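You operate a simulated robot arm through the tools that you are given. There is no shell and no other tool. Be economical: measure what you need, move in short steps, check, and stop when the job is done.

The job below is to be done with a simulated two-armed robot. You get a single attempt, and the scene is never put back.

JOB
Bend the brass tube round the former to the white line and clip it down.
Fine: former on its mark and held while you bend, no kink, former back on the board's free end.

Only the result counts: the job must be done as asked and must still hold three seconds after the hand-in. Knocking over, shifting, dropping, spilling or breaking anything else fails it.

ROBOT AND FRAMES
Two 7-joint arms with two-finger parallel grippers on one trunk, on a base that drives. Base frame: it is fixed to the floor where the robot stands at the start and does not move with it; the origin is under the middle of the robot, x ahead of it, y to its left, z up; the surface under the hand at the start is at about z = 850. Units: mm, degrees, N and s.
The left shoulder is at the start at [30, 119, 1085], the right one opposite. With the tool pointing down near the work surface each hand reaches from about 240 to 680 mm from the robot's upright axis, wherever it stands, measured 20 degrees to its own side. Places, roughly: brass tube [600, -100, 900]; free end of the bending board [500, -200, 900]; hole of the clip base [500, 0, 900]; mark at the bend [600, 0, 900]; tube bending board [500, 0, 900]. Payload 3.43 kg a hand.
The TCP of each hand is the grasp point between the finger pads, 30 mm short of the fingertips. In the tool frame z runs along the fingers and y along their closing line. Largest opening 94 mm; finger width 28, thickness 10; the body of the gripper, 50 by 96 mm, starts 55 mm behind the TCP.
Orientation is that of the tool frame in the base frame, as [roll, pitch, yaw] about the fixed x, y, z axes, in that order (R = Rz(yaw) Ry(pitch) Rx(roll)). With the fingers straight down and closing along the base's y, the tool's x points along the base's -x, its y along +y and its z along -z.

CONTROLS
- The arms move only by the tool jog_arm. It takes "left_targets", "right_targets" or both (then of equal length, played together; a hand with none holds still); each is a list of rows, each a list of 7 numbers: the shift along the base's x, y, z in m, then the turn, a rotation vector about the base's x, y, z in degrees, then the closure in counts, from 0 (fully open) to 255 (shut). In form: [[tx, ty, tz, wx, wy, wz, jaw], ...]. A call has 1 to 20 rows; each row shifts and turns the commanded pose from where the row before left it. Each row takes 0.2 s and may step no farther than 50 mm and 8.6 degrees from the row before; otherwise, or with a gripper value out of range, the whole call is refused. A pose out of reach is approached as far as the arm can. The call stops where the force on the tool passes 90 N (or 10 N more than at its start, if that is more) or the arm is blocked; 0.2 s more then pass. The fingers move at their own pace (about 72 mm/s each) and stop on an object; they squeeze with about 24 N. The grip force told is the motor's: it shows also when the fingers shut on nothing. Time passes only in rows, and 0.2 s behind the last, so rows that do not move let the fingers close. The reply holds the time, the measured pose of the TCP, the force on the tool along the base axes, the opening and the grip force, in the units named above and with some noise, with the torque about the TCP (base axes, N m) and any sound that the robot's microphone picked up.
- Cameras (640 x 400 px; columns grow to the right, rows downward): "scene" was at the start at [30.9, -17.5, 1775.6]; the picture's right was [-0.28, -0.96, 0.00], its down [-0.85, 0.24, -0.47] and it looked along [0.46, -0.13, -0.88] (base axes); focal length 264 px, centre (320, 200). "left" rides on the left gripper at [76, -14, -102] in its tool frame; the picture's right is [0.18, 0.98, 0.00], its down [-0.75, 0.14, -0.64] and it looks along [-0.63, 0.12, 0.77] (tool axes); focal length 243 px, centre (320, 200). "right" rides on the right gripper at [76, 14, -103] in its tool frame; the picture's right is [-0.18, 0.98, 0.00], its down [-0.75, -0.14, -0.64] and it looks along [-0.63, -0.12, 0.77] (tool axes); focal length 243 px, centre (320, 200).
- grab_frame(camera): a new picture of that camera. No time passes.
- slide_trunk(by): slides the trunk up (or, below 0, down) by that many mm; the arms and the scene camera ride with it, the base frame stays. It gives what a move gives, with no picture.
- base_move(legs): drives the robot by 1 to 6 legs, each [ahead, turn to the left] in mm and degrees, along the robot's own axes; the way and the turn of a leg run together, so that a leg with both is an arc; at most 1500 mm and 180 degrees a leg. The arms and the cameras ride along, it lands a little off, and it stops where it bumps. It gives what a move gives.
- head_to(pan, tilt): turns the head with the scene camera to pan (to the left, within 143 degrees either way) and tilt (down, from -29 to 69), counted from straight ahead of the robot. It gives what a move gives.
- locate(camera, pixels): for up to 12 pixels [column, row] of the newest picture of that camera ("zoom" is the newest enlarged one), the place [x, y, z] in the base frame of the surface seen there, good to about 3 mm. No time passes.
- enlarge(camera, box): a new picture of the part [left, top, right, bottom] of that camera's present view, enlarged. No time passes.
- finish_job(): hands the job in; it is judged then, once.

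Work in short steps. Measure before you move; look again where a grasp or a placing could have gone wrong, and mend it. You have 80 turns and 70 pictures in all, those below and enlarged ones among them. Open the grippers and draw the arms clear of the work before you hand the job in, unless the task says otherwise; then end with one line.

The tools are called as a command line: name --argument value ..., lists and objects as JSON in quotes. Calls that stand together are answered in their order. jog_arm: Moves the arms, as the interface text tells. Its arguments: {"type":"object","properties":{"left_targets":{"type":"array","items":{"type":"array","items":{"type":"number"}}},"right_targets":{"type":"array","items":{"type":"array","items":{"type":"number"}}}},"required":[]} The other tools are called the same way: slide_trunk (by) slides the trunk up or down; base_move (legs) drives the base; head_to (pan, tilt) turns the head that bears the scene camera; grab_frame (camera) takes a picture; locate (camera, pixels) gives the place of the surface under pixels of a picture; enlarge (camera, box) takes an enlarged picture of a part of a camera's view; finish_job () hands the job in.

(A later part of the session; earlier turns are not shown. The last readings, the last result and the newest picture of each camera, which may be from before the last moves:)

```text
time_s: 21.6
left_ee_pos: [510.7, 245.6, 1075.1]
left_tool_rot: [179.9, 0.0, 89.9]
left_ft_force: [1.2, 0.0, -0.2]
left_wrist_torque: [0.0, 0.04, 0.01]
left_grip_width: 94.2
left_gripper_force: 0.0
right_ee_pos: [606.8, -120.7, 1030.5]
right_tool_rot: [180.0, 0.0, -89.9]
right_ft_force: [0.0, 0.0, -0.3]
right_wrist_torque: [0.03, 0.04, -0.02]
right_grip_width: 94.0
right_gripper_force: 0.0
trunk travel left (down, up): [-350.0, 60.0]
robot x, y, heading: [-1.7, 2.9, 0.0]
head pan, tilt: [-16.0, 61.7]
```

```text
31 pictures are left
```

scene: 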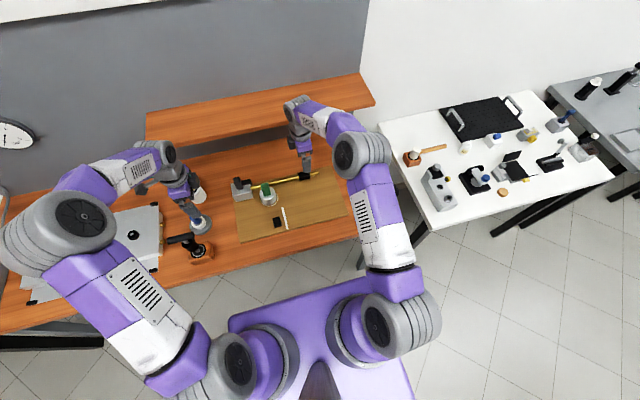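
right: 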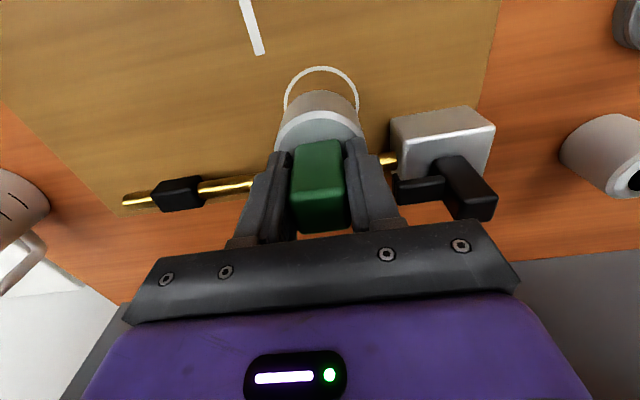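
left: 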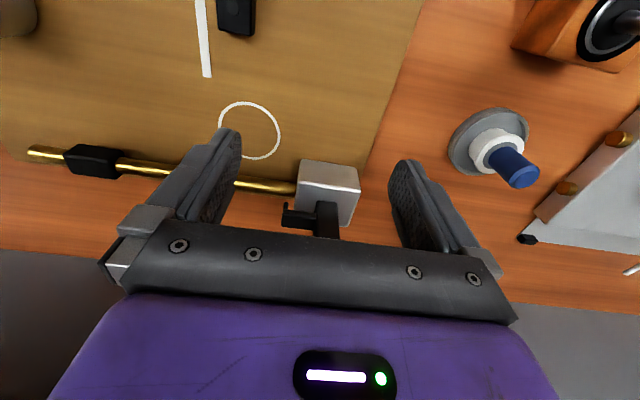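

The former stands on the mark. Bringing the left hand over the knob, tilting -20° about x so its body leans to +y.

jog_arm --left_targets '[[0.01, -0.035, 0, 0, 0, 0, 92], [0.01, -0.035, 0, 0, 0, 0, 92], [0.01, -0.035, 0, 0, 0, 0, 92], [0.01, -0.035, 0, -7, 0, 0, 92], [0.01, -0.035, 0, -7, 0, 0, 92], [0.001, -0.034, 0, -6, 0, 0, 92], [0, 0, -0.035, 0, 0, 0, 92], [0, 0, -0.03, 0, 0, 0, 92], [0, 0, 0, 0, 0, 0, 92]]'

grab_frame --camera "left"

grab_frame --camera "right"

```text
time_s: 23.6
left_ee_pos: [563.3, 36.1, 1009.7]
left_tool_rot: [179.9, 20.0, 90.0]
left_ft_force: [-0.2, -0.5, -0.2]
left_wrist_torque: [-0.02, 0.0, -0.01]
left_grip_width: 60.3
left_gripper_force: 0.1
right_ee_pos: [608.2, -120.4, 1031.5]
right_tool_rot: [-179.9, 0.1, -89.9]
right_ft_force: [0.4, -0.8, 0.2]
right_wrist_torque: [-0.01, -0.02, -0.03]
right_grip_width: 93.8
right_gripper_force: 0.0
trunk travel left (down, up): [-350.0, 60.0]
robot x, y, heading: [-0.3, 0.2, -0.1]
head pan, tilt: [-16.0, 61.7]
```

```text
30 pictures are left
```

left: 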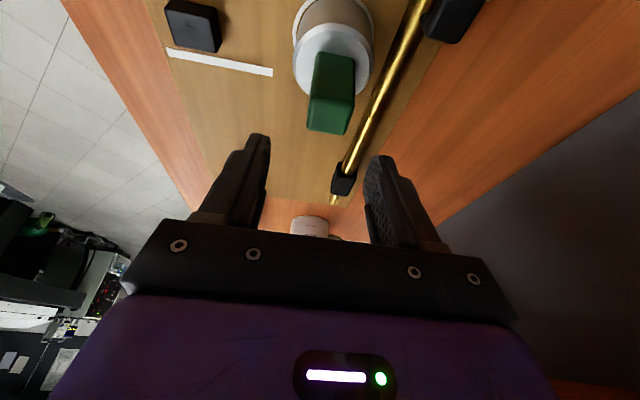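

```text
29 pictures are left
```

right: 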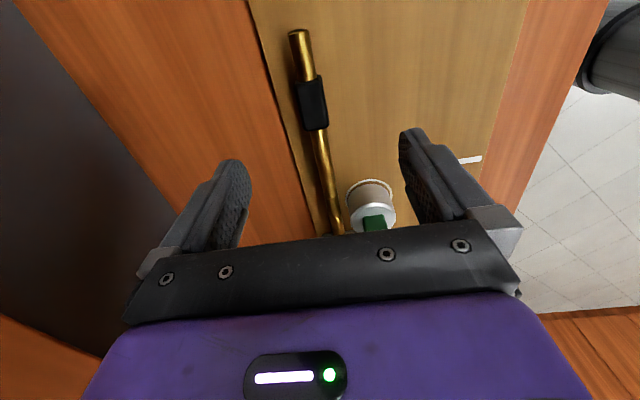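

The knob appears at col 332, slightly +x of the expected ~325. Locating its top edges before descending.

locate --camera "left" --pixels '[[310, 115], [351, 120], [330, 115], [316, 60], [353, 62], [297, 60], [371, 60]]'

locate --camera "right" --pixels '[[302, 82], [325, 78], [312, 100], [306, 128], [327, 124], [300, 35]]'

```text
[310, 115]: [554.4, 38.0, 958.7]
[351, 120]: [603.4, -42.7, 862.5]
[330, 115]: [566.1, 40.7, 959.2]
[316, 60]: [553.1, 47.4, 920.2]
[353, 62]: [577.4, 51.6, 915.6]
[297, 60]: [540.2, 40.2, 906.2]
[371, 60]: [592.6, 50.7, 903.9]
```

```text
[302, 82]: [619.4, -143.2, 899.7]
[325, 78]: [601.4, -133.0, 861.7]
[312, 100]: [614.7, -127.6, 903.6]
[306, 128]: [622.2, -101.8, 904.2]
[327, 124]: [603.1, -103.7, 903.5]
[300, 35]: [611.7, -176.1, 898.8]
```

Knob centre is ≈(565.3,36.5). Descending the left hand with +2 mm x and closing on the knob.

jog_arm --left_targets '[[0.002, 0, -0.03, 0, 0, 0, 92], [0, 0, -0.03, 0, 0, 0, 92], [0, 0, -0.005, 0, 0, 0, 92], [0, 0, 0, 0, 0, 0, 92], [0, 0, 0, 0, 0, 0, 255], [0, 0, 0, 0, 0, 0, 255], [0, 0, 0, 0, 0, 0, 255], [0, 0, 0, 0, 0, 0, 255]]'

enlarge --camera "scene" --box '[225, 160, 353, 240]'

```text
time_s: 25.4
left_ee_pos: [564.2, 37.5, 945.1]
left_tool_rot: [179.9, 20.0, 90.0]
left_ft_force: [0.4, 0.2, -0.6]
left_wrist_torque: [0.01, 0.02, 0.0]
left_grip_width: 32.1
left_gripper_force: 23.9
right_ee_pos: [606.7, -120.5, 1029.9]
right_tool_rot: [180.0, 0.0, -90.0]
right_ft_force: [0.4, 0.1, -0.5]
right_wrist_torque: [0.02, -0.01, -0.01]
right_grip_width: 94.0
right_gripper_force: 0.0
trunk travel left (down, up): [-350.0, 60.0]
robot x, y, heading: [0.4, 0.9, 0.0]
head pan, tilt: [-16.0, 61.7]
```

```text
5.00 times, centred on (289, 200) of scene
```

zoom: 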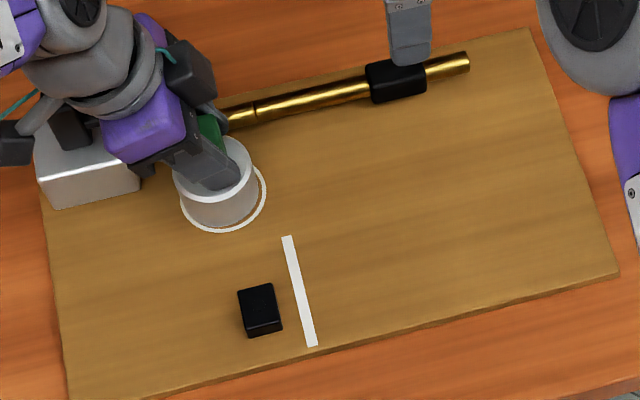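

The left hand holds the former on its mark (24 N). Now the right hand tilts +15° about x and descends to the sleeve at (611,-121).

jog_arm --right_targets '[[0.004, 0, 0, 7.5, 0, 0, 92], [0, 0, 0, 7.5, 0, 0, 92], [0, 0, -0.04, 0, 0, 0, 92], [0, 0, -0.04, 0, 0, 0, 92], [0, 0, -0.03, 0, 0, 0, 92], [0, 0, -0.018, 0, 0, 0, 92], [0, 0, 0, 0, 0, 0, 92]]'

grab_frame --camera "right"

```text
time_s: 27.0
left_ee_pos: [564.2, 37.7, 944.5]
left_tool_rot: [-180.0, 20.0, 90.0]
left_ft_force: [-0.4, 0.2, -0.5]
left_wrist_torque: [-0.01, 0.02, 0.02]
left_grip_width: 32.0
left_gripper_force: 23.9
right_ee_pos: [610.7, -121.0, 902.2]
right_tool_rot: [179.9, 15.0, -90.0]
right_ft_force: [-0.8, -0.1, 0.0]
right_wrist_torque: [-0.01, 0.0, -0.03]
right_grip_width: 60.1
right_gripper_force: 0.1
trunk travel left (down, up): [-350.0, 60.0]
robot x, y, heading: [0.2, 2.0, 0.0]
head pan, tilt: [-16.0, 61.7]
```

```text
27 pictures are left
```

right: 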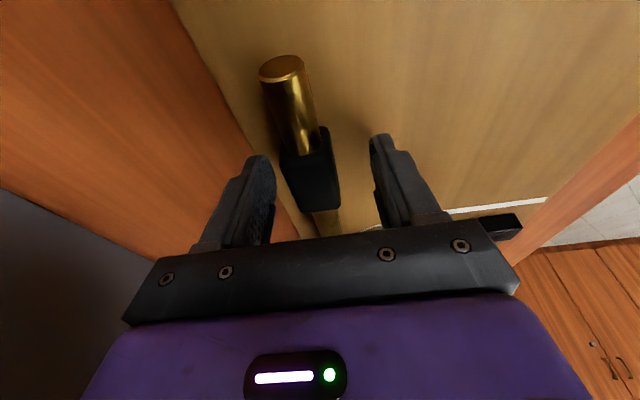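

The sleeve sits centred between the fingers. Closing.

jog_arm --right_targets '[[0, 0, 0, 0, 0, 0, 255], [0, 0, 0, 0, 0, 0, 255], [0, 0, 0, 0, 0, 0, 255], [0, 0, 0, 0, 0, 0, 255]]'

```text
time_s: 28.0
left_ee_pos: [564.6, 35.6, 945.5]
left_tool_rot: [-179.9, 19.9, 90.0]
left_ft_force: [-0.1, -0.4, 0.4]
left_wrist_torque: [0.0, -0.03, -0.03]
left_grip_width: 32.2
left_gripper_force: 23.9
right_ee_pos: [612.1, -120.6, 902.0]
right_tool_rot: [-179.9, 14.9, -90.2]
right_ft_force: [6.7, 0.4, 1.9]
right_wrist_torque: [-0.21, 0.07, -0.75]
right_grip_width: 29.8
right_gripper_force: 45.2
trunk travel left (down, up): [-350.0, 60.0]
robot x, y, heading: [-0.5, -2.1, 0.2]
head pan, tilt: [-16.0, 61.7]
```

Gripped at 29.8 mm. I'll start the bend slowly, first 10° about the seam (611,-3.4) with lever 117 mm, and watch the forces.

jog_arm --right_targets '[[-0.0051, 0.0001, 0, 0, 0, -2.5, 255], [-0.0051, 0.0003, 0, 0, 0, -2.5, 255], [-0.0051, 0.0006, 0, 0, 0, -2.5, 255], [-0.0051, 0.0008, 0, 0, 0, -2.5, 255], [0, 0, 0, 0, 0, 0, 255]]' --left_targets '[[0, 0, 0, 0, 0, 0, 255], [0, 0, 0, 0, 0, 0, 255], [0, 0, 0, 0, 0, 0, 255], [0, 0, 0, 0, 0, 0, 255], [0, 0, 0, 0, 0, 0, 255]]'

enlarge --camera "scene" --box '[225, 160, 353, 240]'

```text
time_s: 29.2
left_ee_pos: [566.1, 36.9, 944.5]
left_tool_rot: [179.9, 20.0, 90.1]
left_ft_force: [0.3, 0.3, 0.5]
left_wrist_torque: [0.01, -0.02, 0.03]
left_grip_width: 32.3
left_gripper_force: 24.0
right_ee_pos: [591.2, -117.5, 902.7]
right_tool_rot: [179.9, 15.1, -100.1]
right_ft_force: [9.9, 2.4, 6.6]
right_wrist_torque: [-0.44, 0.15, -1.05]
right_grip_width: 29.9
right_gripper_force: 44.9
trunk travel left (down, up): [-350.0, 60.0]
robot x, y, heading: [-3.5, 0.2, 0.1]
head pan, tilt: [-16.0, 61.7]
```

```text
5.00 times, centred on (289, 200) of scene
```

zoom: 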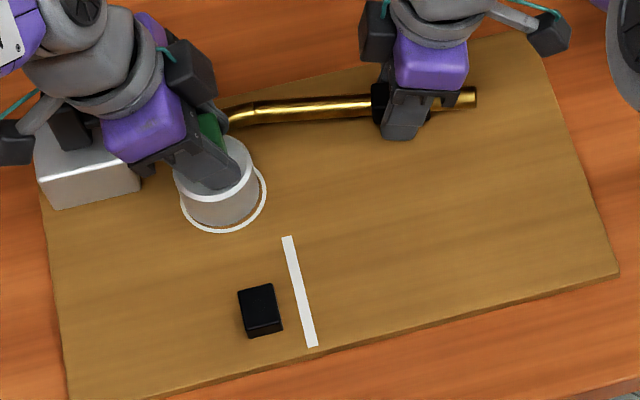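

The tube swings about the seam with only ~10 N. Continuing from 10° to 40° in 2.5° steps.

jog_arm --right_targets '[[-0.00503, 0.001, 0, 0, 0, -2.5, 255], [-0.00498, 0.00122, 0, 0, 0, -2.5, 255], [-0.00492, 0.00143, 0, 0, 0, -2.5, 255], [-0.00485, 0.00165, 0, 0, 0, -2.5, 255], [-0.00478, 0.00186, 0, 0, 0, -2.5, 255], [-0.00469, 0.00206, 0, 0, 0, -2.5, 255], [-0.0046, 0.00227, 0, 0, 0, -2.5, 255], [-0.00449, 0.00247, 0, 0, 0, -2.5, 255], [-0.00438, 0.00266, 0, 0, 0, -2.5, 255], [-0.00426, 0.00285, 0, 0, 0, -2.5, 255], [-0.00413, 0.00303, 0, 0, 0, -2.5, 255], [-0.004, 0.00321, 0, 0, 0, -2.5, 255], [0, 0, 0, 0, 0, 0, 255]]'

enlarge --camera "scene" --box '[225, 160, 353, 240]'

```text
time_s: 32.0
left_ee_pos: [566.3, 37.7, 945.8]
left_tool_rot: [179.9, 20.1, 90.0]
left_ft_force: [1.0, -1.2, -0.5]
left_wrist_torque: [0.0, -0.08, -0.03]
left_grip_width: 32.1
left_gripper_force: 23.8
right_ee_pos: [537.9, -91.2, 902.4]
right_tool_rot: [180.0, 15.1, -130.0]
right_ft_force: [16.3, 5.9, 8.6]
right_wrist_torque: [-0.04, 0.26, -0.95]
right_grip_width: 30.2
right_gripper_force: 45.2
trunk travel left (down, up): [-350.0, 60.0]
robot x, y, heading: [0.8, 0.7, 0.2]
head pan, tilt: [-16.0, 61.7]
```

```text
5.00 times, centred on (289, 200) of scene
```

zoom: 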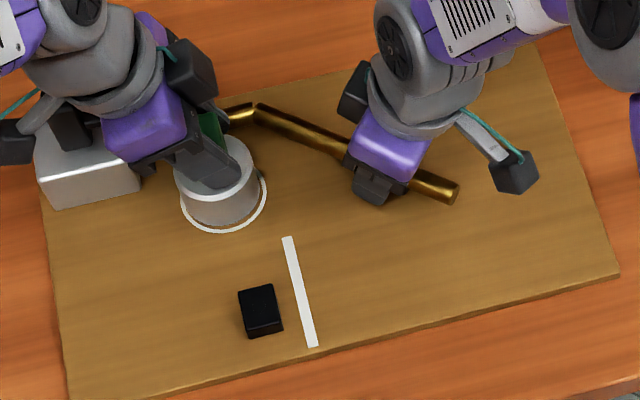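

Smooth hinge motion and the former is unmoved. Continuing from 40° to 70°.

jog_arm --right_targets '[[-0.00385, 0.00338, 0, 0, 0, -2.5, 255], [-0.0037, 0.00354, 0, 0, 0, -2.5, 255], [-0.00354, 0.0037, 0, 0, 0, -2.5, 255], [-0.00338, 0.00385, 0, 0, 0, -2.5, 255], [-0.00321, 0.004, 0, 0, 0, -2.5, 255], [-0.00303, 0.00413, 0, 0, 0, -2.5, 255], [-0.00285, 0.00426, 0, 0, 0, -2.5, 255], [-0.00266, 0.00438, 0, 0, 0, -2.5, 255], [-0.00247, 0.00449, 0, 0, 0, -2.5, 255], [-0.00227, 0.0046, 0, 0, 0, -2.5, 255], [-0.00206, 0.00469, 0, 0, 0, -2.5, 255], [-0.00186, 0.00478, 0, 0, 0, -2.5, 255], [0, 0, 0, 0, 0, 0, 255]]'

enlarge --camera "scene" --box '[225, 160, 353, 240]'

```text
time_s: 34.8
left_ee_pos: [567.1, 34.9, 945.1]
left_tool_rot: [-180.0, 20.1, 90.1]
left_ft_force: [-0.1, 1.3, 3.7]
left_wrist_torque: [-0.07, -0.11, -0.02]
left_grip_width: 32.0
left_gripper_force: 24.4
right_ee_pos: [504.1, -41.5, 902.1]
right_tool_rot: [179.9, 15.2, -160.2]
right_ft_force: [19.5, -0.9, 3.2]
right_wrist_torque: [0.2, -0.76, -0.82]
right_grip_width: 30.0
right_gripper_force: 44.7
trunk travel left (down, up): [-350.0, 60.0]
robot x, y, heading: [0.2, -0.1, 0.3]
head pan, tilt: [-16.0, 61.7]
```

```text
5.00 times, centred on (289, 200) of scene
```

zoom: 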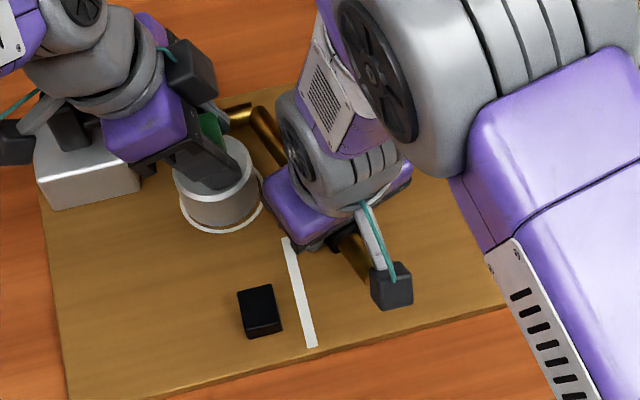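

Still smooth; 19 N of axial pull means my radius is a touch long. Continuing from 70° to 88° with a slight radius correction, then I'll look.

jog_arm --right_targets '[[-0.0013, 0.00485, 0, 0, 0, -2.5, 255], [-0.0011, 0.00492, 0, 0, 0, -2.5, 255], [-0.0009, 0.00498, 0, 0, 0, -2.5, 255], [-0.0007, 0.00503, 0, 0, 0, -2.5, 255], [-0.0005, 0.00507, 0, 0, 0, -2.5, 255], [-0.0003, 0.0051, 0, 0, 0, -2.5, 255], [0, 0.0035, 0, 0, 0, -1.7, 255], [0, 0, 0, 0, 0, 0, 255]]'

enlarge --camera "scene" --box '[225, 160, 353, 240]'

grab_frame --camera "right"

```text
time_s: 36.6
left_ee_pos: [564.0, 37.2, 946.1]
left_tool_rot: [180.0, 20.0, 90.1]
left_ft_force: [-0.7, -0.3, -0.2]
left_wrist_torque: [0.02, 0.0, 0.01]
left_grip_width: 32.1
left_gripper_force: 24.2
right_ee_pos: [496.6, -9.6, 902.6]
right_tool_rot: [179.9, 15.2, -176.7]
right_ft_force: [13.3, -5.6, 21.7]
right_wrist_torque: [0.06, -0.28, -0.64]
right_grip_width: 30.0
right_gripper_force: 44.4
trunk travel left (down, up): [-350.0, 60.0]
robot x, y, heading: [-1.6, 1.5, -0.1]
head pan, tilt: [-16.0, 61.7]
```

```text
5.00 times, centred on (289, 200) of scene
```

zoom: 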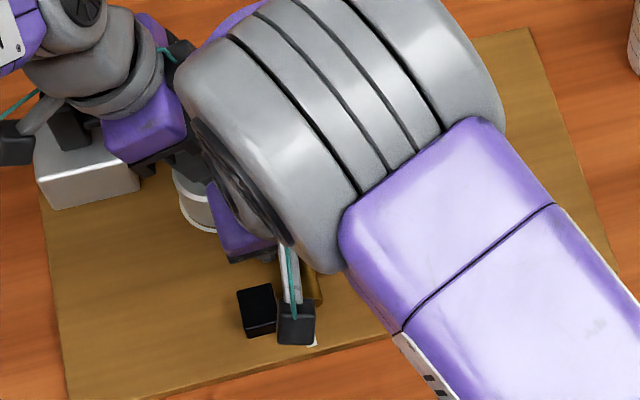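

```text
22 pictures are left
```

right: 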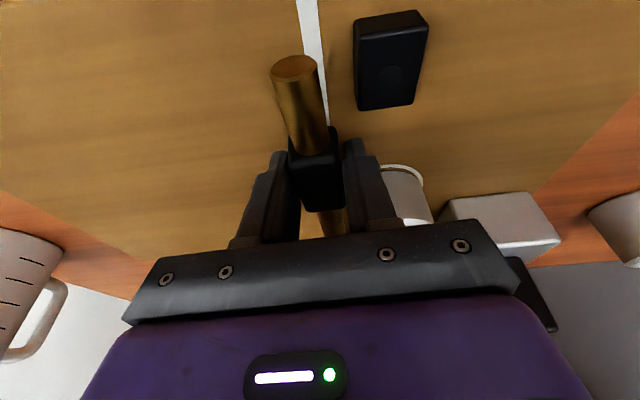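

At 86.7° the tube tip is just right of the white line in this view. Locating the line, tube tip, and the hole in the base.

enlarge --camera "right" --box '[250, 0, 450, 125]'

locate --camera "right" --pixels '[[301, 5], [317, 5], [322, 50], [326, 110], [294, 66], [275, 72], [316, 66], [384, 72], [362, 30], [424, 25], [412, 100], [360, 106]]'

```text
3.20 times, centred on (350, 62) of right
```

zoom: 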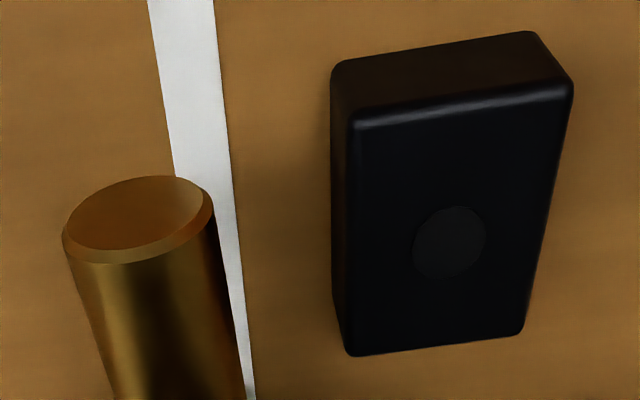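

```text
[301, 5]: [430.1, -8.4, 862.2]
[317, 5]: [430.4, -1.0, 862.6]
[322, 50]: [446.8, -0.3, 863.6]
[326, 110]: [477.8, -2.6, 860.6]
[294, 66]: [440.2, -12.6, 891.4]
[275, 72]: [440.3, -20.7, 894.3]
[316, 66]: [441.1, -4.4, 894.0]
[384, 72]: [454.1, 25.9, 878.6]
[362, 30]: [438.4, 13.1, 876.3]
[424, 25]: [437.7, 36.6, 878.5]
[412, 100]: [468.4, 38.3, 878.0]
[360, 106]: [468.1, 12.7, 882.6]
```

The line centre is at y≈-4.5, the tube tip at -12.6, and the hole at ≈(453.5,25.5). Bending the last 3° to the line.

jog_arm --right_targets '[[0.0003, 0.0034, 0, 0, 0, -1.6, 255], [0.0003, 0.0034, 0, 0, 0, -1.6, 255], [0, 0, 0, 0, 0, 0, 255], [0, 0, 0, 0, 0, 0, 255]]'

enlarge --camera "right" --box '[250, 0, 450, 125]'

```text
time_s: 37.6
left_ee_pos: [564.7, 36.6, 944.8]
left_tool_rot: [-179.9, 20.0, 90.0]
left_ft_force: [0.3, 0.5, -0.6]
left_wrist_torque: [0.0, 0.01, -0.02]
left_grip_width: 32.0
left_gripper_force: 23.7
right_ee_pos: [497.3, -1.6, 901.9]
right_tool_rot: [179.8, 15.2, 180.0]
right_ft_force: [11.8, -4.9, 19.5]
right_wrist_torque: [-0.06, -0.53, -0.63]
right_grip_width: 29.9
right_gripper_force: 45.0
trunk travel left (down, up): [-350.0, 60.0]
robot x, y, heading: [-1.6, 2.7, 0.1]
head pan, tilt: [-16.0, 61.7]
```

```text
3.20 times, centred on (350, 62) of right
```

zoom: 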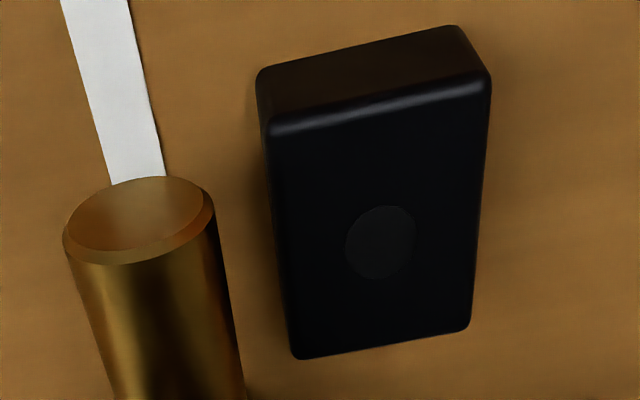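

locate --camera "zoom" --pixels '[[138, 215], [75, 225], [205, 205], [68, 10], [128, 10], [108, 180], [162, 172], [170, 310], [380, 242], [320, 242], [440, 242]]'

```text
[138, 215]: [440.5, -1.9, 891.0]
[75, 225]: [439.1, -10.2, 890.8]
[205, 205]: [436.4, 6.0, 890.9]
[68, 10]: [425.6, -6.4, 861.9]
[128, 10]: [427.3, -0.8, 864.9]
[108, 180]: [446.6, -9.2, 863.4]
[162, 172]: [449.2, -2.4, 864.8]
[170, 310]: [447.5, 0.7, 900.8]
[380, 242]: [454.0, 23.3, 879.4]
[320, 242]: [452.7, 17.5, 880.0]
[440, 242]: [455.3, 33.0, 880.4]
```

The tube tip is at y≈-2 against the line at ≈-4.5, so it is on the line with a hair of overbend. I'll open the right fingers slightly to see the springback; the left hand keeps the former held.

jog_arm --right_targets '[[0, 0, 0, 0, 0, 0, 110], [0, 0, 0, 0, 0, 0, 110], [0, 0, 0, 0, 0, 0, 110], [0, 0, 0, 0, 0, 0, 110]]'

enlarge --camera "right" --box '[210, 0, 450, 150]'

```text
time_s: 38.6
left_ee_pos: [564.8, 37.1, 945.5]
left_tool_rot: [180.0, 20.0, 90.0]
left_ft_force: [0.7, 0.6, -0.3]
left_wrist_torque: [-0.01, -0.01, 0.0]
left_grip_width: 32.0
left_gripper_force: 24.5
right_ee_pos: [496.9, -2.7, 901.2]
right_tool_rot: [-180.0, 15.0, -179.9]
right_ft_force: [0.1, -0.4, -0.4]
right_wrist_torque: [0.01, -0.01, -0.02]
right_grip_width: 53.5
right_gripper_force: 0.1
trunk travel left (down, up): [-350.0, 60.0]
robot x, y, heading: [-0.5, 1.1, 0.0]
head pan, tilt: [-16.0, 61.7]
```

```text
2.67 times, centred on (330, 75) of right
```

zoom: 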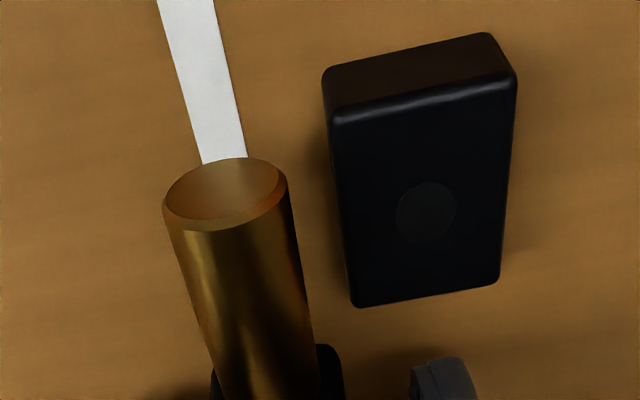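

The tip px is practically unchanged (≈294,72), so there is no noticeable springback. Confirming position.

locate --camera "zoom" --pixels '[[225, 188], [172, 197], [280, 180], [185, 60], [235, 60], [165, 10], [212, 10], [245, 300]]'

```text
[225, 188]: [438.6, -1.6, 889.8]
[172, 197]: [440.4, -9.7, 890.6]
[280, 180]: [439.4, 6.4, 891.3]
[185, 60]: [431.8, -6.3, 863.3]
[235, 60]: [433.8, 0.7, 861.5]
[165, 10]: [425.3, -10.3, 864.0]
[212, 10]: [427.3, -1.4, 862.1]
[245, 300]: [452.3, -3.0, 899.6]
```

The tube holds at y≈-2, on the line within ~2 mm. Withdrawing the right hand along its axis and away to -y; the left hand keeps holding meanwhile.

jog_arm --right_targets '[[0, 0, 0, 0, 0, 0, 60], [-0.007, 0, 0.026, 0, 0, 0, 60], [-0.008, 0, 0.03, 0, 0, 0, 60], [-0.008, 0, 0.03, 0, 0, 0, 60], [-0.008, 0, 0.03, 0, 0, 0, 60], [0, -0.045, 0.01, 0, -7.5, 0, 60], [0, -0.045, 0.01, 0, -7.5, 0, 60], [0, -0.045, 0, 0, 0, 0, 60], [0, -0.045, 0, 0, 0, 0, 60], [0, -0.045, 0, 0, 0, 0, 60], [0, 0, 0, 0, 0, 0, 60]]'

enlarge --camera "scene" --box '[225, 160, 353, 240]'

```text
time_s: 41.0
left_ee_pos: [564.9, 37.1, 945.9]
left_tool_rot: [179.9, 20.0, 90.0]
left_ft_force: [0.7, 0.6, 0.5]
left_wrist_torque: [-0.02, -0.01, -0.01]
left_grip_width: 32.3
left_gripper_force: 24.3
right_ee_pos: [465.7, -226.1, 1036.6]
right_tool_rot: [-179.9, 30.0, -179.8]
right_ft_force: [-0.1, -0.3, -0.1]
right_wrist_torque: [0.01, 0.02, 0.01]
right_grip_width: 72.0
right_gripper_force: 0.0
trunk travel left (down, up): [-350.0, 60.0]
robot x, y, heading: [-3.3, -1.2, -0.1]
head pan, tilt: [-16.0, 61.7]
```

```text
5.00 times, centred on (289, 200) of scene
```

zoom: 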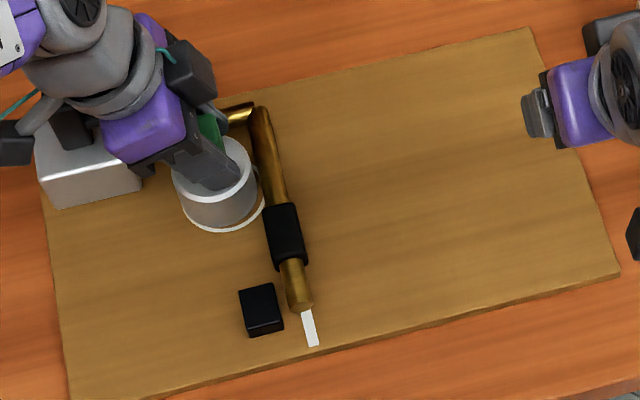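

The tube lies on the white line. The left hand now releases the former, withdraws, straightens, and goes above the clip; I'll also fix the right hand's tilt.

jog_arm --left_targets '[[0, 0, 0, 0, 0, 0, 92], [0, 0, 0, 0, 0, 0, 92], [0, 0.009, 0.025, 0, 0, 0, 92], [0, 0.01, 0.03, 0, 0, 0, 92], [0, 0.01, 0.03, 0, 0, 0, 92], [0.01, 0.015, 0.01, 7, 0, 0, 92], [0.012, 0.015, 0, 7, 0, 0, 92], [0.012, 0.015, 0, 6, 0, 0, 92], [0.012, 0.018, 0, 0, 0, 0, 92], [0, 0, 0, 0, 0, 0, 92]]' --right_targets '[[0, 0, 0, 0, 7.5, 0, 0], [0, 0, 0, 0, 7.5, 0, 0], [0, 0, 0, 0, 7.5, 0, 0], [0, 0, 0, 0, 7.5, 0, 0], [0, 0, 0, 0, 0, 0, 0], [0, 0, 0, 0, 0, 0, 0], [0, 0, 0, 0, 0, 0, 0], [0, 0, 0, 0, 0, 0, 0], [0, 0, 0, 0, 0, 0, 0], [0, 0, 0, 0, 0, 0, 0]]'

grab_frame --camera "left"

```text
time_s: 43.2
left_ee_pos: [609.5, 127.8, 1041.0]
left_tool_rot: [179.9, 0.0, 90.0]
left_ft_force: [0.2, 0.4, 0.6]
left_wrist_torque: [0.0, -0.05, 0.0]
left_grip_width: 60.1
left_gripper_force: 0.0
right_ee_pos: [465.5, -227.6, 1036.3]
right_tool_rot: [180.0, 0.1, -179.8]
right_ft_force: [-0.8, -0.1, 0.3]
right_wrist_torque: [0.0, 0.01, -0.01]
right_grip_width: 94.0
right_gripper_force: 0.0
trunk travel left (down, up): [-350.0, 60.0]
robot x, y, heading: [2.5, -2.4, 0.2]
head pan, tilt: [-16.0, 61.7]
```

```text
17 pictures are left
```

left: 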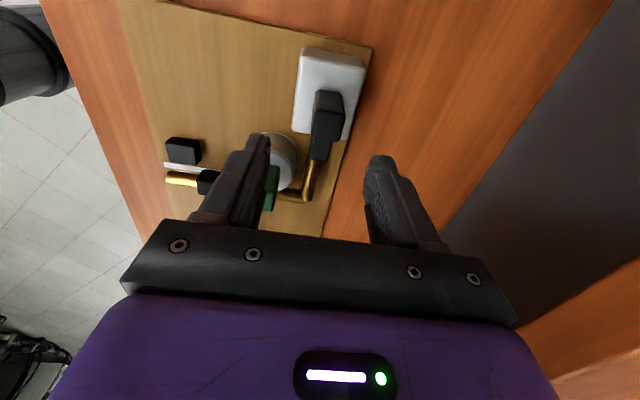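

enlarge --camera "left" --box '[270, 35, 390, 175]'

locate --camera "left" --pixels '[[326, 125], [314, 115], [341, 118], [316, 137], [341, 138], [329, 95], [312, 155], [327, 156], [335, 65], [319, 160], [300, 55], [360, 70]]'

```text
2.86 times, centred on (330, 105) of left
```

zoom: 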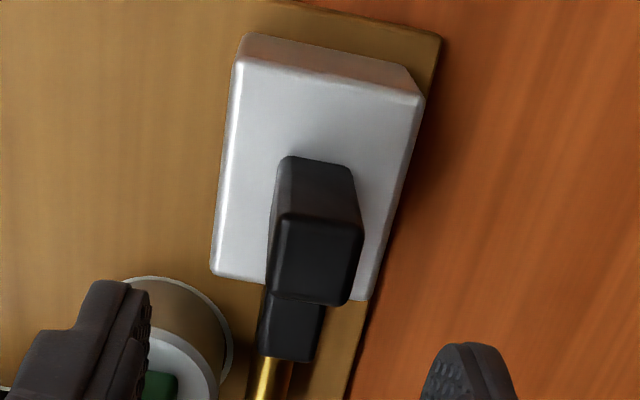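

```text
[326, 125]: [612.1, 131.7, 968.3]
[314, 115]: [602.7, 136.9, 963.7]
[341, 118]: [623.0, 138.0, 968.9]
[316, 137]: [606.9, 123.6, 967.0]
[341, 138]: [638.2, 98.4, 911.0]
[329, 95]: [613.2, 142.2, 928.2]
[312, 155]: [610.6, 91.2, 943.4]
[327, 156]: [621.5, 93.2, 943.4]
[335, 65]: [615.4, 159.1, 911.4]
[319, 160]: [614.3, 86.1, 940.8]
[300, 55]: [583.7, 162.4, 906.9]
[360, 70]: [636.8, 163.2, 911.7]
```

The clip body is centred at ≈(613,130) with its top at 968. Descending with fingers closing along x to z≈948 and gripping.

jog_arm --left_targets '[[0.0025, 0.002, -0.033, 0, 0, 0, 92], [0, 0, -0.03, 0, 0, 0, 92], [0, 0, -0.03, 0, 0, 0, 92], [0, 0, 0, 0, 0, 0, 92], [0, 0, 0, 0, 0, 0, 255], [0, 0, 0, 0, 0, 0, 255], [0, 0, 0, 0, 0, 0, 255], [0, 0, 0, 0, 0, 0, 255]]'

grab_frame --camera "left"

```text
time_s: 45.0
left_ee_pos: [614.1, 130.8, 948.0]
left_tool_rot: [179.9, 0.0, 90.1]
left_ft_force: [7.1, 0.0, 0.8]
left_wrist_torque: [0.02, -0.12, 0.0]
left_grip_width: 27.5
left_gripper_force: 23.4
right_ee_pos: [466.6, -226.6, 1036.9]
right_tool_rot: [179.9, 0.0, -179.9]
right_ft_force: [-0.3, -0.8, 0.0]
right_wrist_torque: [0.03, 0.0, 0.01]
right_grip_width: 93.8
right_gripper_force: 0.0
trunk travel left (down, up): [-350.0, 60.0]
robot x, y, heading: [-0.7, -0.9, -0.0]
head pan, tilt: [-16.0, 61.7]
```

```text
15 pictures are left
```

left: 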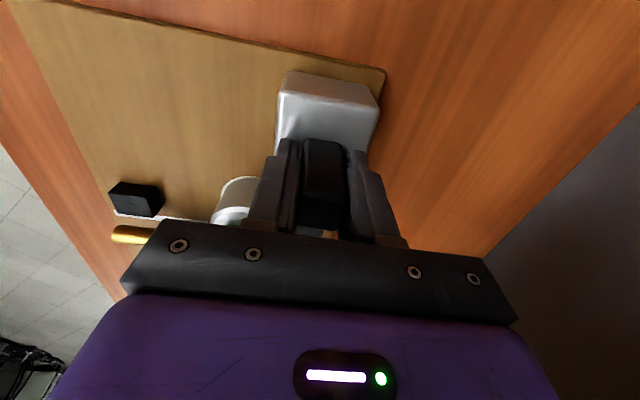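

Gripped. Lifting straight up slowly, 60 mm.

jog_arm --left_targets '[[0.001, 0, 0.004, 0, 0, 0, 255], [0, 0, 0.006, 0, 0, 0, 255], [0, 0, 0.01, 0, 0, 0, 255], [0, 0, 0.01, 0, 0, 0, 255], [0, 0, 0.015, 0, 0, 0, 255], [0, 0, 0.015, 0, 0, 0, 255], [0, 0, 0, 0, 0, 0, 255]]'

enlarge --camera "scene" --box '[225, 150, 353, 230]'

grab_frame --camera "left"

```text
time_s: 46.6
left_ee_pos: [613.5, 130.2, 1008.1]
left_tool_rot: [-179.9, 0.0, 90.0]
left_ft_force: [-1.0, -0.7, -1.7]
left_wrist_torque: [0.02, -0.02, 0.0]
left_grip_width: 27.1
left_gripper_force: 24.3
right_ee_pos: [466.2, -225.7, 1036.7]
right_tool_rot: [179.8, 0.1, -179.9]
right_ft_force: [-0.1, -0.5, -0.6]
right_wrist_torque: [-0.01, -0.03, 0.03]
right_grip_width: 93.8
right_gripper_force: 0.0
trunk travel left (down, up): [-350.0, 60.0]
robot x, y, heading: [-1.2, -0.3, -0.0]
head pan, tilt: [-16.0, 61.7]
```

```text
5.00 times, centred on (289, 190) of scene
```

zoom: 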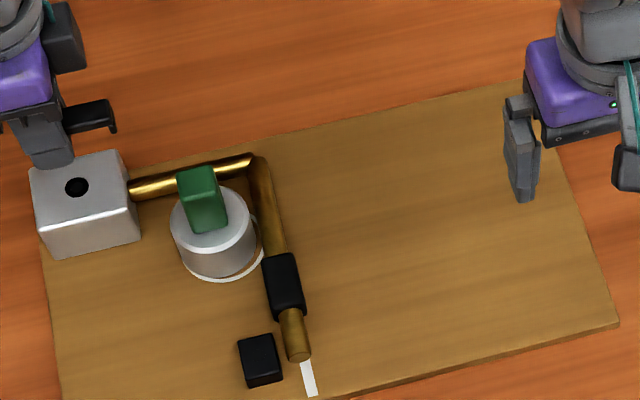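

```text
13 pictures are left
```

left: 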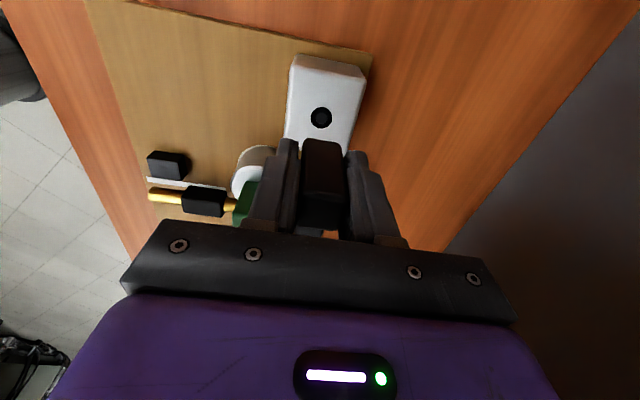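

The clip is out and the parked hole is visible (left 321,118). I'll locate this hole and the base block to get the relative displacement.

locate --camera "left" --pixels '[[321, 118], [310, 117], [331, 117], [168, 157], [150, 155], [188, 157]]'

locate --camera "zoom" --pixels '[[77, 187], [64, 187], [90, 187], [257, 355], [241, 350], [275, 345], [250, 383], [255, 340]]'

```text
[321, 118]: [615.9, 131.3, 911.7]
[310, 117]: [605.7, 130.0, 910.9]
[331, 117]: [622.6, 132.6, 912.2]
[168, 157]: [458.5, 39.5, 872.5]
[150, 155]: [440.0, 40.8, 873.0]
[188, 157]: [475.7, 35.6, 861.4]
```

```text
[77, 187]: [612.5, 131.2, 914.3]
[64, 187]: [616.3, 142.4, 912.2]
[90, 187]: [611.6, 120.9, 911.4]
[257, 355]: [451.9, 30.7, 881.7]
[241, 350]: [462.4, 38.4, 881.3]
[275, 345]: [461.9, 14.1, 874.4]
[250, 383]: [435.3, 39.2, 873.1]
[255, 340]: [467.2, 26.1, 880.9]
```

The parked hole (≈614,131) matches the TCP (613.5,130.2), so the TCP should go to the base hole directly. Raising, then moving above the base at (453.5,25.3) and checking.

jog_arm --left_targets '[[0, 0, 0.03, 0, 0, 0, 255], [-0.032, -0.021, 0, 0, 0, 0, 255], [-0.032, -0.021, 0, 0, 0, 0, 255], [-0.032, -0.021, 0, 0, 0, 0, 255], [-0.032, -0.021, 0, 0, 0, 0, 255], [-0.032, -0.021, 0, 0, 0, 0, 255], [0, 0, 0, 0, 0, 0, 255], [0, 0, -0.04, 0, 0, 0, 255], [0, 0, -0.03, 0, 0, 0, 255], [0, 0, 0, 0, 0, 0, 255]]'

enlarge --camera "scene" --box '[250, 195, 314, 240]'

grab_frame --camera "left"

```text
time_s: 48.8
left_ee_pos: [452.4, 25.6, 966.1]
left_tool_rot: [-179.9, -0.1, 90.0]
left_ft_force: [0.8, -0.6, -0.7]
left_wrist_torque: [-0.02, -0.02, -0.01]
left_grip_width: 27.1
left_gripper_force: 24.0
right_ee_pos: [464.8, -226.5, 1037.0]
right_tool_rot: [179.8, 0.0, -179.9]
right_ft_force: [-0.3, 0.1, 0.6]
right_wrist_torque: [0.0, 0.02, 0.02]
right_grip_width: 94.2
right_gripper_force: 0.1
trunk travel left (down, up): [-350.0, 60.0]
robot x, y, heading: [-1.7, -1.5, -0.1]
head pan, tilt: [-16.0, 61.7]
```

```text
8.89 times, centred on (282, 218) of scene
```

zoom: 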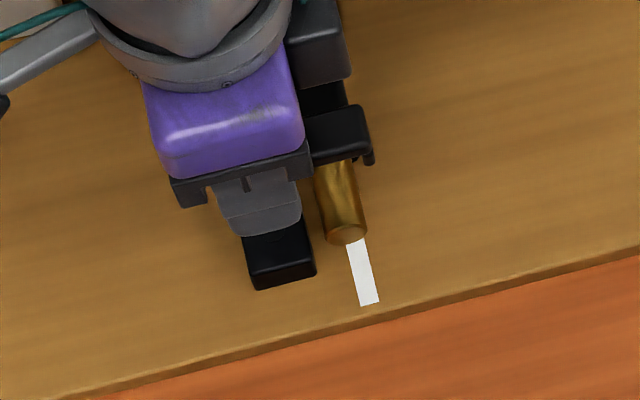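

```text
11 pictures are left
```

left: 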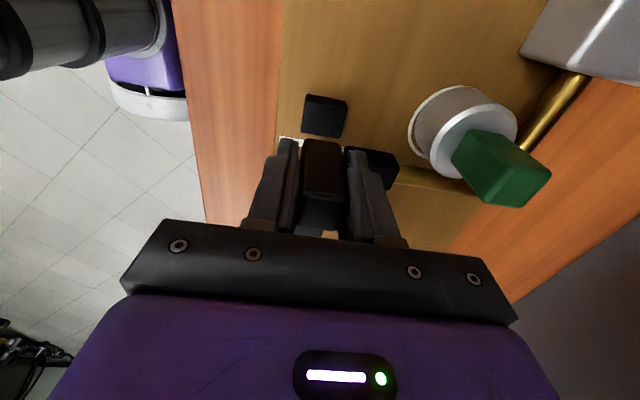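

The geometry predicts that for correct alignment the hole should appear at left px (320,123.5). Zooming in on it.

enlarge --camera "left" --box '[288, 85, 368, 145]'

```text
6.67 times, centred on (328, 115) of left
```

zoom: 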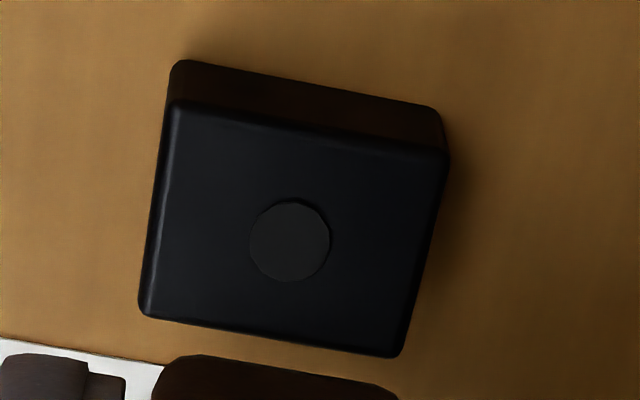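

The hole shows at px (331.5,121), i.e. ≈9 mm further +x and ≈2 mm +y than predicted. Cross-checking with locate.

locate --camera "zoom" --pixels '[[290, 240], [252, 240], [330, 240], [145, 300], [395, 350], [175, 110], [440, 155], [290, 203], [290, 280]]'

```text
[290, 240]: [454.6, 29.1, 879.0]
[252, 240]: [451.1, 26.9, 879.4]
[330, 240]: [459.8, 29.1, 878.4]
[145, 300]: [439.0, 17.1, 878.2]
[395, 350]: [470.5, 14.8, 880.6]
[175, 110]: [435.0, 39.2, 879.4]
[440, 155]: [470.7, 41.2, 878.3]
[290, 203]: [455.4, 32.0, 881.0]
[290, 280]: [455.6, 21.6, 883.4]
```

The zoom box was widened to 96 px, so the true hole pixel is (323.5,121). That gives an offset of about +2.0 mm x and +1.6 mm y, agreeing with locate. Correcting, lowering 20 mm and re-checking.

jog_arm --left_targets '[[0.002, 0.0016, 0, 0, 0, 0, 255], [0, 0, -0.01, 0, 0, 0, 255], [0, 0, -0.01, 0, 0, 0, 255], [0, 0, 0, 0, 0, 0, 255]]'

enlarge --camera "left" --box '[272, 85, 368, 145]'

```text
time_s: 49.8
left_ee_pos: [454.3, 27.8, 947.4]
left_tool_rot: [180.0, 0.0, 90.0]
left_ft_force: [0.0, -0.3, -0.1]
left_wrist_torque: [-0.01, -0.03, 0.04]
left_grip_width: 27.2
left_gripper_force: 24.1
right_ee_pos: [467.1, -226.9, 1035.6]
right_tool_rot: [179.9, 0.0, -179.9]
right_ft_force: [-0.2, -0.3, -0.7]
right_wrist_torque: [0.02, -0.01, 0.0]
right_grip_width: 94.0
right_gripper_force: 0.0
trunk travel left (down, up): [-350.0, 60.0]
robot x, y, heading: [-0.7, 1.6, -0.2]
head pan, tilt: [-16.0, 61.7]
```

```text
6.67 times, centred on (320, 115) of left
```

zoom: 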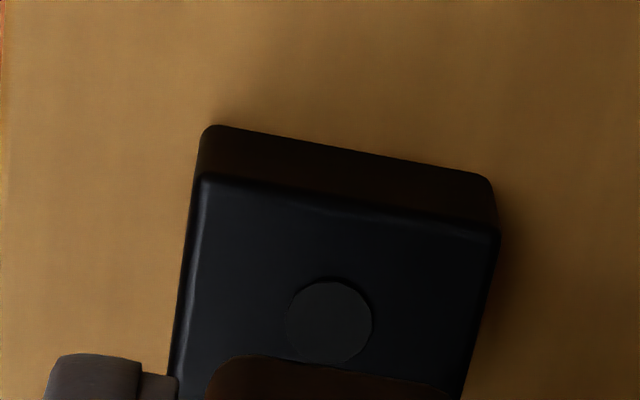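

The hole is at (321.3,133.1) against the expected (321,133), so it is aligned. Lowering to insert the peg.

jog_arm --left_targets '[[0, 0, -0.005, 0, 0, 0, 255], [0, 0, -0.005, 0, 0, 0, 255], [0, 0, -0.005, 0, 0, 0, 255], [0, 0, -0.005, 0, 0, 0, 255], [0, 0, -0.004, 0, 0, 0, 255], [0, 0, -0.003, 0, 0, 0, 255], [0, 0, 0, 0, 0, 0, 255]]'

```text
time_s: 51.4
left_ee_pos: [455.3, 28.2, 918.7]
left_tool_rot: [-180.0, 0.0, 90.0]
left_ft_force: [1.2, 3.4, 1.2]
left_wrist_torque: [0.11, 0.0, 0.0]
left_grip_width: 27.4
left_gripper_force: 23.7
right_ee_pos: [465.3, -226.8, 1036.0]
right_tool_rot: [-180.0, 0.0, -179.8]
right_ft_force: [0.2, 0.3, 0.3]
right_wrist_torque: [0.0, 0.02, -0.03]
right_grip_width: 93.9
right_gripper_force: 0.3
trunk travel left (down, up): [-350.0, 60.0]
robot x, y, heading: [-1.3, 1.6, 0.3]
head pan, tilt: [-16.0, 61.7]
```

Down to z 918.7 with low force, so the peg is in the hole. Pressing the last few millimetres until it seats (a rising force along z).

jog_arm --left_targets '[[0, 0, -0.0015, 0, 0, 0, 255], [0, 0, -0.0015, 0, 0, 0, 255], [0, 0, -0.001, 0, 0, 0, 255], [0, 0, -0.001, 0, 0, 0, 255], [0, 0, 0, 0, 0, 0, 255]]'

enlarge --camera "scene" --box '[250, 195, 314, 240]'

```text
time_s: 52.6
left_ee_pos: [455.8, 27.1, 916.2]
left_tool_rot: [179.9, 0.1, 89.9]
left_ft_force: [-4.9, 3.2, 7.6]
left_wrist_torque: [0.05, 0.06, -0.01]
left_grip_width: 27.2
left_gripper_force: 23.6
right_ee_pos: [464.4, -227.1, 1037.0]
right_tool_rot: [-180.0, 0.0, -179.8]
right_ft_force: [0.2, 0.0, 0.2]
right_wrist_torque: [0.02, 0.02, -0.01]
right_grip_width: 94.1
right_gripper_force: 0.0
trunk travel left (down, up): [-350.0, 60.0]
robot x, y, heading: [-2.4, 1.7, 0.1]
head pan, tilt: [-16.0, 61.7]
```

```text
8.89 times, centred on (282, 218) of scene
```

zoom: 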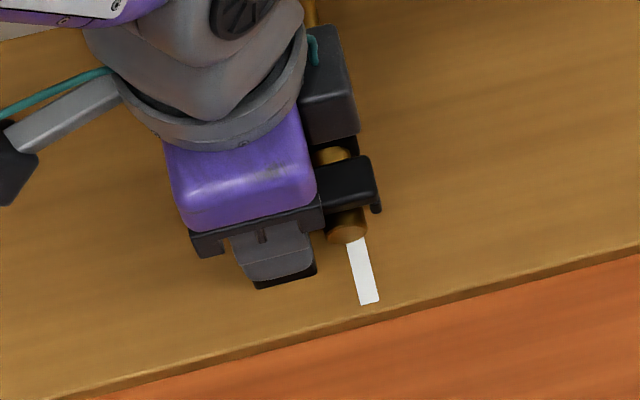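

The clip arm lies over the tube with the lip on the outer side. Pressing a little more to confirm a firm seat or snap.

jog_arm --left_targets '[[0, 0, -0.001, 0, 0, 0, 255], [0, 0, -0.001, 0, 0, 0, 255], [0, 0, -0.001, 0, 0, 0, 255], [0, 0, 0, 0, 0, 0, 255]]'

```text
time_s: 53.6
left_ee_pos: [455.0, 27.4, 912.8]
left_tool_rot: [179.8, 0.1, 90.0]
left_ft_force: [-6.1, 0.2, 16.9]
left_wrist_torque: [-0.12, 0.14, 0.0]
left_grip_width: 27.5
left_gripper_force: 24.2
right_ee_pos: [465.0, -226.5, 1037.8]
right_tool_rot: [180.0, 0.1, -179.8]
right_ft_force: [1.2, -0.1, 0.1]
right_wrist_torque: [-0.02, -0.02, 0.03]
right_grip_width: 93.9
right_gripper_force: 0.1
trunk travel left (down, up): [-350.0, 60.0]
robot x, y, heading: [0.7, 2.4, 0.2]
head pan, tilt: [-16.0, 61.7]
```

locate --camera "zoom" --pixels '[[345, 175], [360, 170], [335, 185], [345, 228], [376, 205]]'

```text
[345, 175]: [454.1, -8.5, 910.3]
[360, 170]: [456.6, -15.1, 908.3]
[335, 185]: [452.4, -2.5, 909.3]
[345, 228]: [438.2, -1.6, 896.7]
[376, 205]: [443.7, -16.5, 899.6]
```

The arm top is at z≈910, matching the seated value (~911). Releasing, lifting the left hand straight up and drawing it clear to the left.

jog_arm --left_targets '[[0, 0, 0.002, 0, 0, 0, 255], [0, 0, 0, 0, 0, 0, 110], [0, 0, 0, 0, 0, 0, 110], [0, 0, 0, 0, 0, 0, 110], [0, 0, 0.03, 0, 0, 0, 110], [0, 0, 0.04, 0, 0, 0, 110], [0, 0, 0.04, 0, 0, 0, 110], [0, 0, 0.03, 0, 0, 0, 110], [0, 0.045, 0.015, 0, 0, 0, 110], [0, 0.045, 0.015, 0, 0, 0, 110], [0, 0.045, 0.01, 0, 0, 0, 110], [0, 0.045, 0, 0, 0, 0, 110], [0, 0.045, 0, 0, 0, 0, 0], [0, 0, 0, 0, 0, 0, 0]]'

enlarge --camera "scene" --box '[225, 160, 353, 240]'

```text
time_s: 56.6
left_ee_pos: [456.0, 253.4, 1095.3]
left_tool_rot: [179.9, 0.0, 89.9]
left_ft_force: [0.1, 0.3, 0.5]
left_wrist_torque: [0.01, 0.01, -0.01]
left_grip_width: 94.0
left_gripper_force: 0.1
right_ee_pos: [465.1, -227.2, 1036.4]
right_tool_rot: [179.9, 0.1, -179.9]
right_ft_force: [-0.4, 0.3, 0.8]
right_wrist_torque: [0.03, -0.01, 0.01]
right_grip_width: 93.7
right_gripper_force: 0.0
trunk travel left (down, up): [-350.0, 60.0]
robot x, y, heading: [-1.7, 1.1, -0.1]
head pan, tilt: [-16.0, 61.7]
```

```text
5.00 times, centred on (289, 200) of scene
```

zoom: 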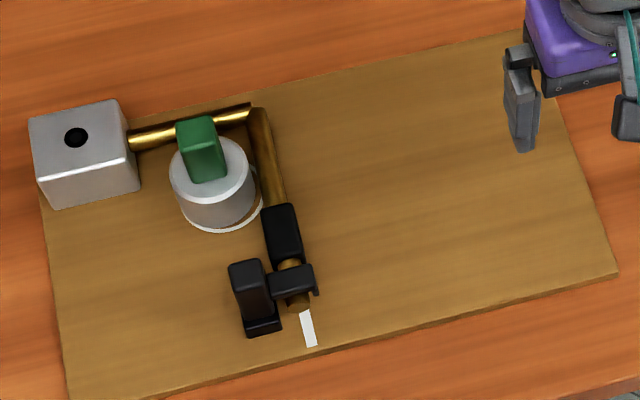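

The clip is seated over the tube. Next the right hand goes to the former knob at (565,36.5) to carry it back.

jog_arm --right_targets '[[0.0143, 0.0377, 0, 0, 0, 0, 60], [0.0143, 0.0377, 0, 0, 0, 0, 60], [0.0143, 0.0377, 0, 0, 0, 0, 60], [0.0143, 0.0377, 0, 0, 0, 0, 60], [0.0143, 0.0377, 0, 0, 0, 0, 60], [0.0143, 0.0377, 0, 0, 0, 0, 60], [0.0143, 0.0377, 0, 0, 0, 0, 60], [0, 0, -0.02, 0, 0, 0, 60], [0, 0, 0, 0, 0, 0, 60]]'

grab_frame --camera "right"

```text
time_s: 58.6
left_ee_pos: [455.8, 254.1, 1095.9]
left_tool_rot: [-180.0, 0.0, 90.0]
left_ft_force: [0.3, 0.5, 0.5]
left_wrist_torque: [-0.04, 0.03, 0.01]
left_grip_width: 94.1
left_gripper_force: 0.0
right_ee_pos: [564.0, 37.3, 1017.7]
right_tool_rot: [180.0, 0.0, -179.9]
right_ft_force: [-1.1, 0.2, 0.4]
right_wrist_torque: [0.02, 0.02, 0.05]
right_grip_width: 71.8
right_gripper_force: 0.1
trunk travel left (down, up): [-350.0, 60.0]
robot x, y, heading: [-2.9, -2.1, 0.2]
head pan, tilt: [-16.0, 61.7]
```

```text
6 pictures are left
```

right: 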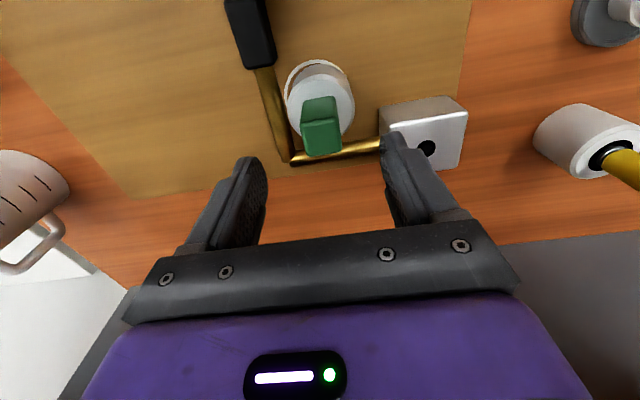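

The knob is centred at col 321. Descending to z≈941.5, closing, and lifting slowly.

jog_arm --right_targets '[[0, 0, -0.03, 0, 0, 0, 60], [0, 0, -0.03, 0, 0, 0, 60], [0, 0, -0.016, 0, 0, 0, 60], [0, 0, 0, 0, 0, 0, 60], [0, 0, 0, 0, 0, 0, 255], [0, 0, 0, 0, 0, 0, 255], [0, 0, 0, 0, 0, 0, 255], [0, 0, 0, 0, 0, 0, 255], [0, 0, 0, 0, 0, 0, 255], [0, 0, 0.004, 0, 0, 0, 255], [0, 0, 0.006, 0, 0, 0, 255], [0, 0, 0.01, 0, 0, 0, 255], [0, 0, 0.01, 0, 0, 0, 255], [0, 0, 0, 0, 0, 0, 255]]'

enlarge --camera "scene" --box '[225, 160, 353, 240]'

```text
time_s: 61.6
left_ee_pos: [456.6, 255.0, 1095.7]
left_tool_rot: [179.9, 0.0, 89.9]
left_ft_force: [-0.4, -0.4, 0.5]
left_wrist_torque: [-0.01, 0.04, -0.01]
left_grip_width: 94.0
left_gripper_force: 0.0
right_ee_pos: [566.2, 37.0, 972.7]
right_tool_rot: [179.9, 0.0, -180.0]
right_ft_force: [-0.9, 0.0, -2.6]
right_wrist_torque: [-0.01, 0.0, 0.0]
right_grip_width: 32.2
right_gripper_force: 23.9
trunk travel left (down, up): [-350.0, 60.0]
robot x, y, heading: [-1.4, -0.9, 0.1]
head pan, tilt: [-16.0, 61.7]
```

```text
5.00 times, centred on (289, 200) of scene
```

zoom: 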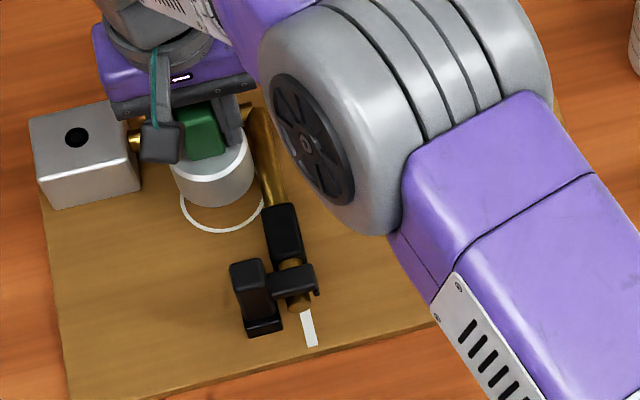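

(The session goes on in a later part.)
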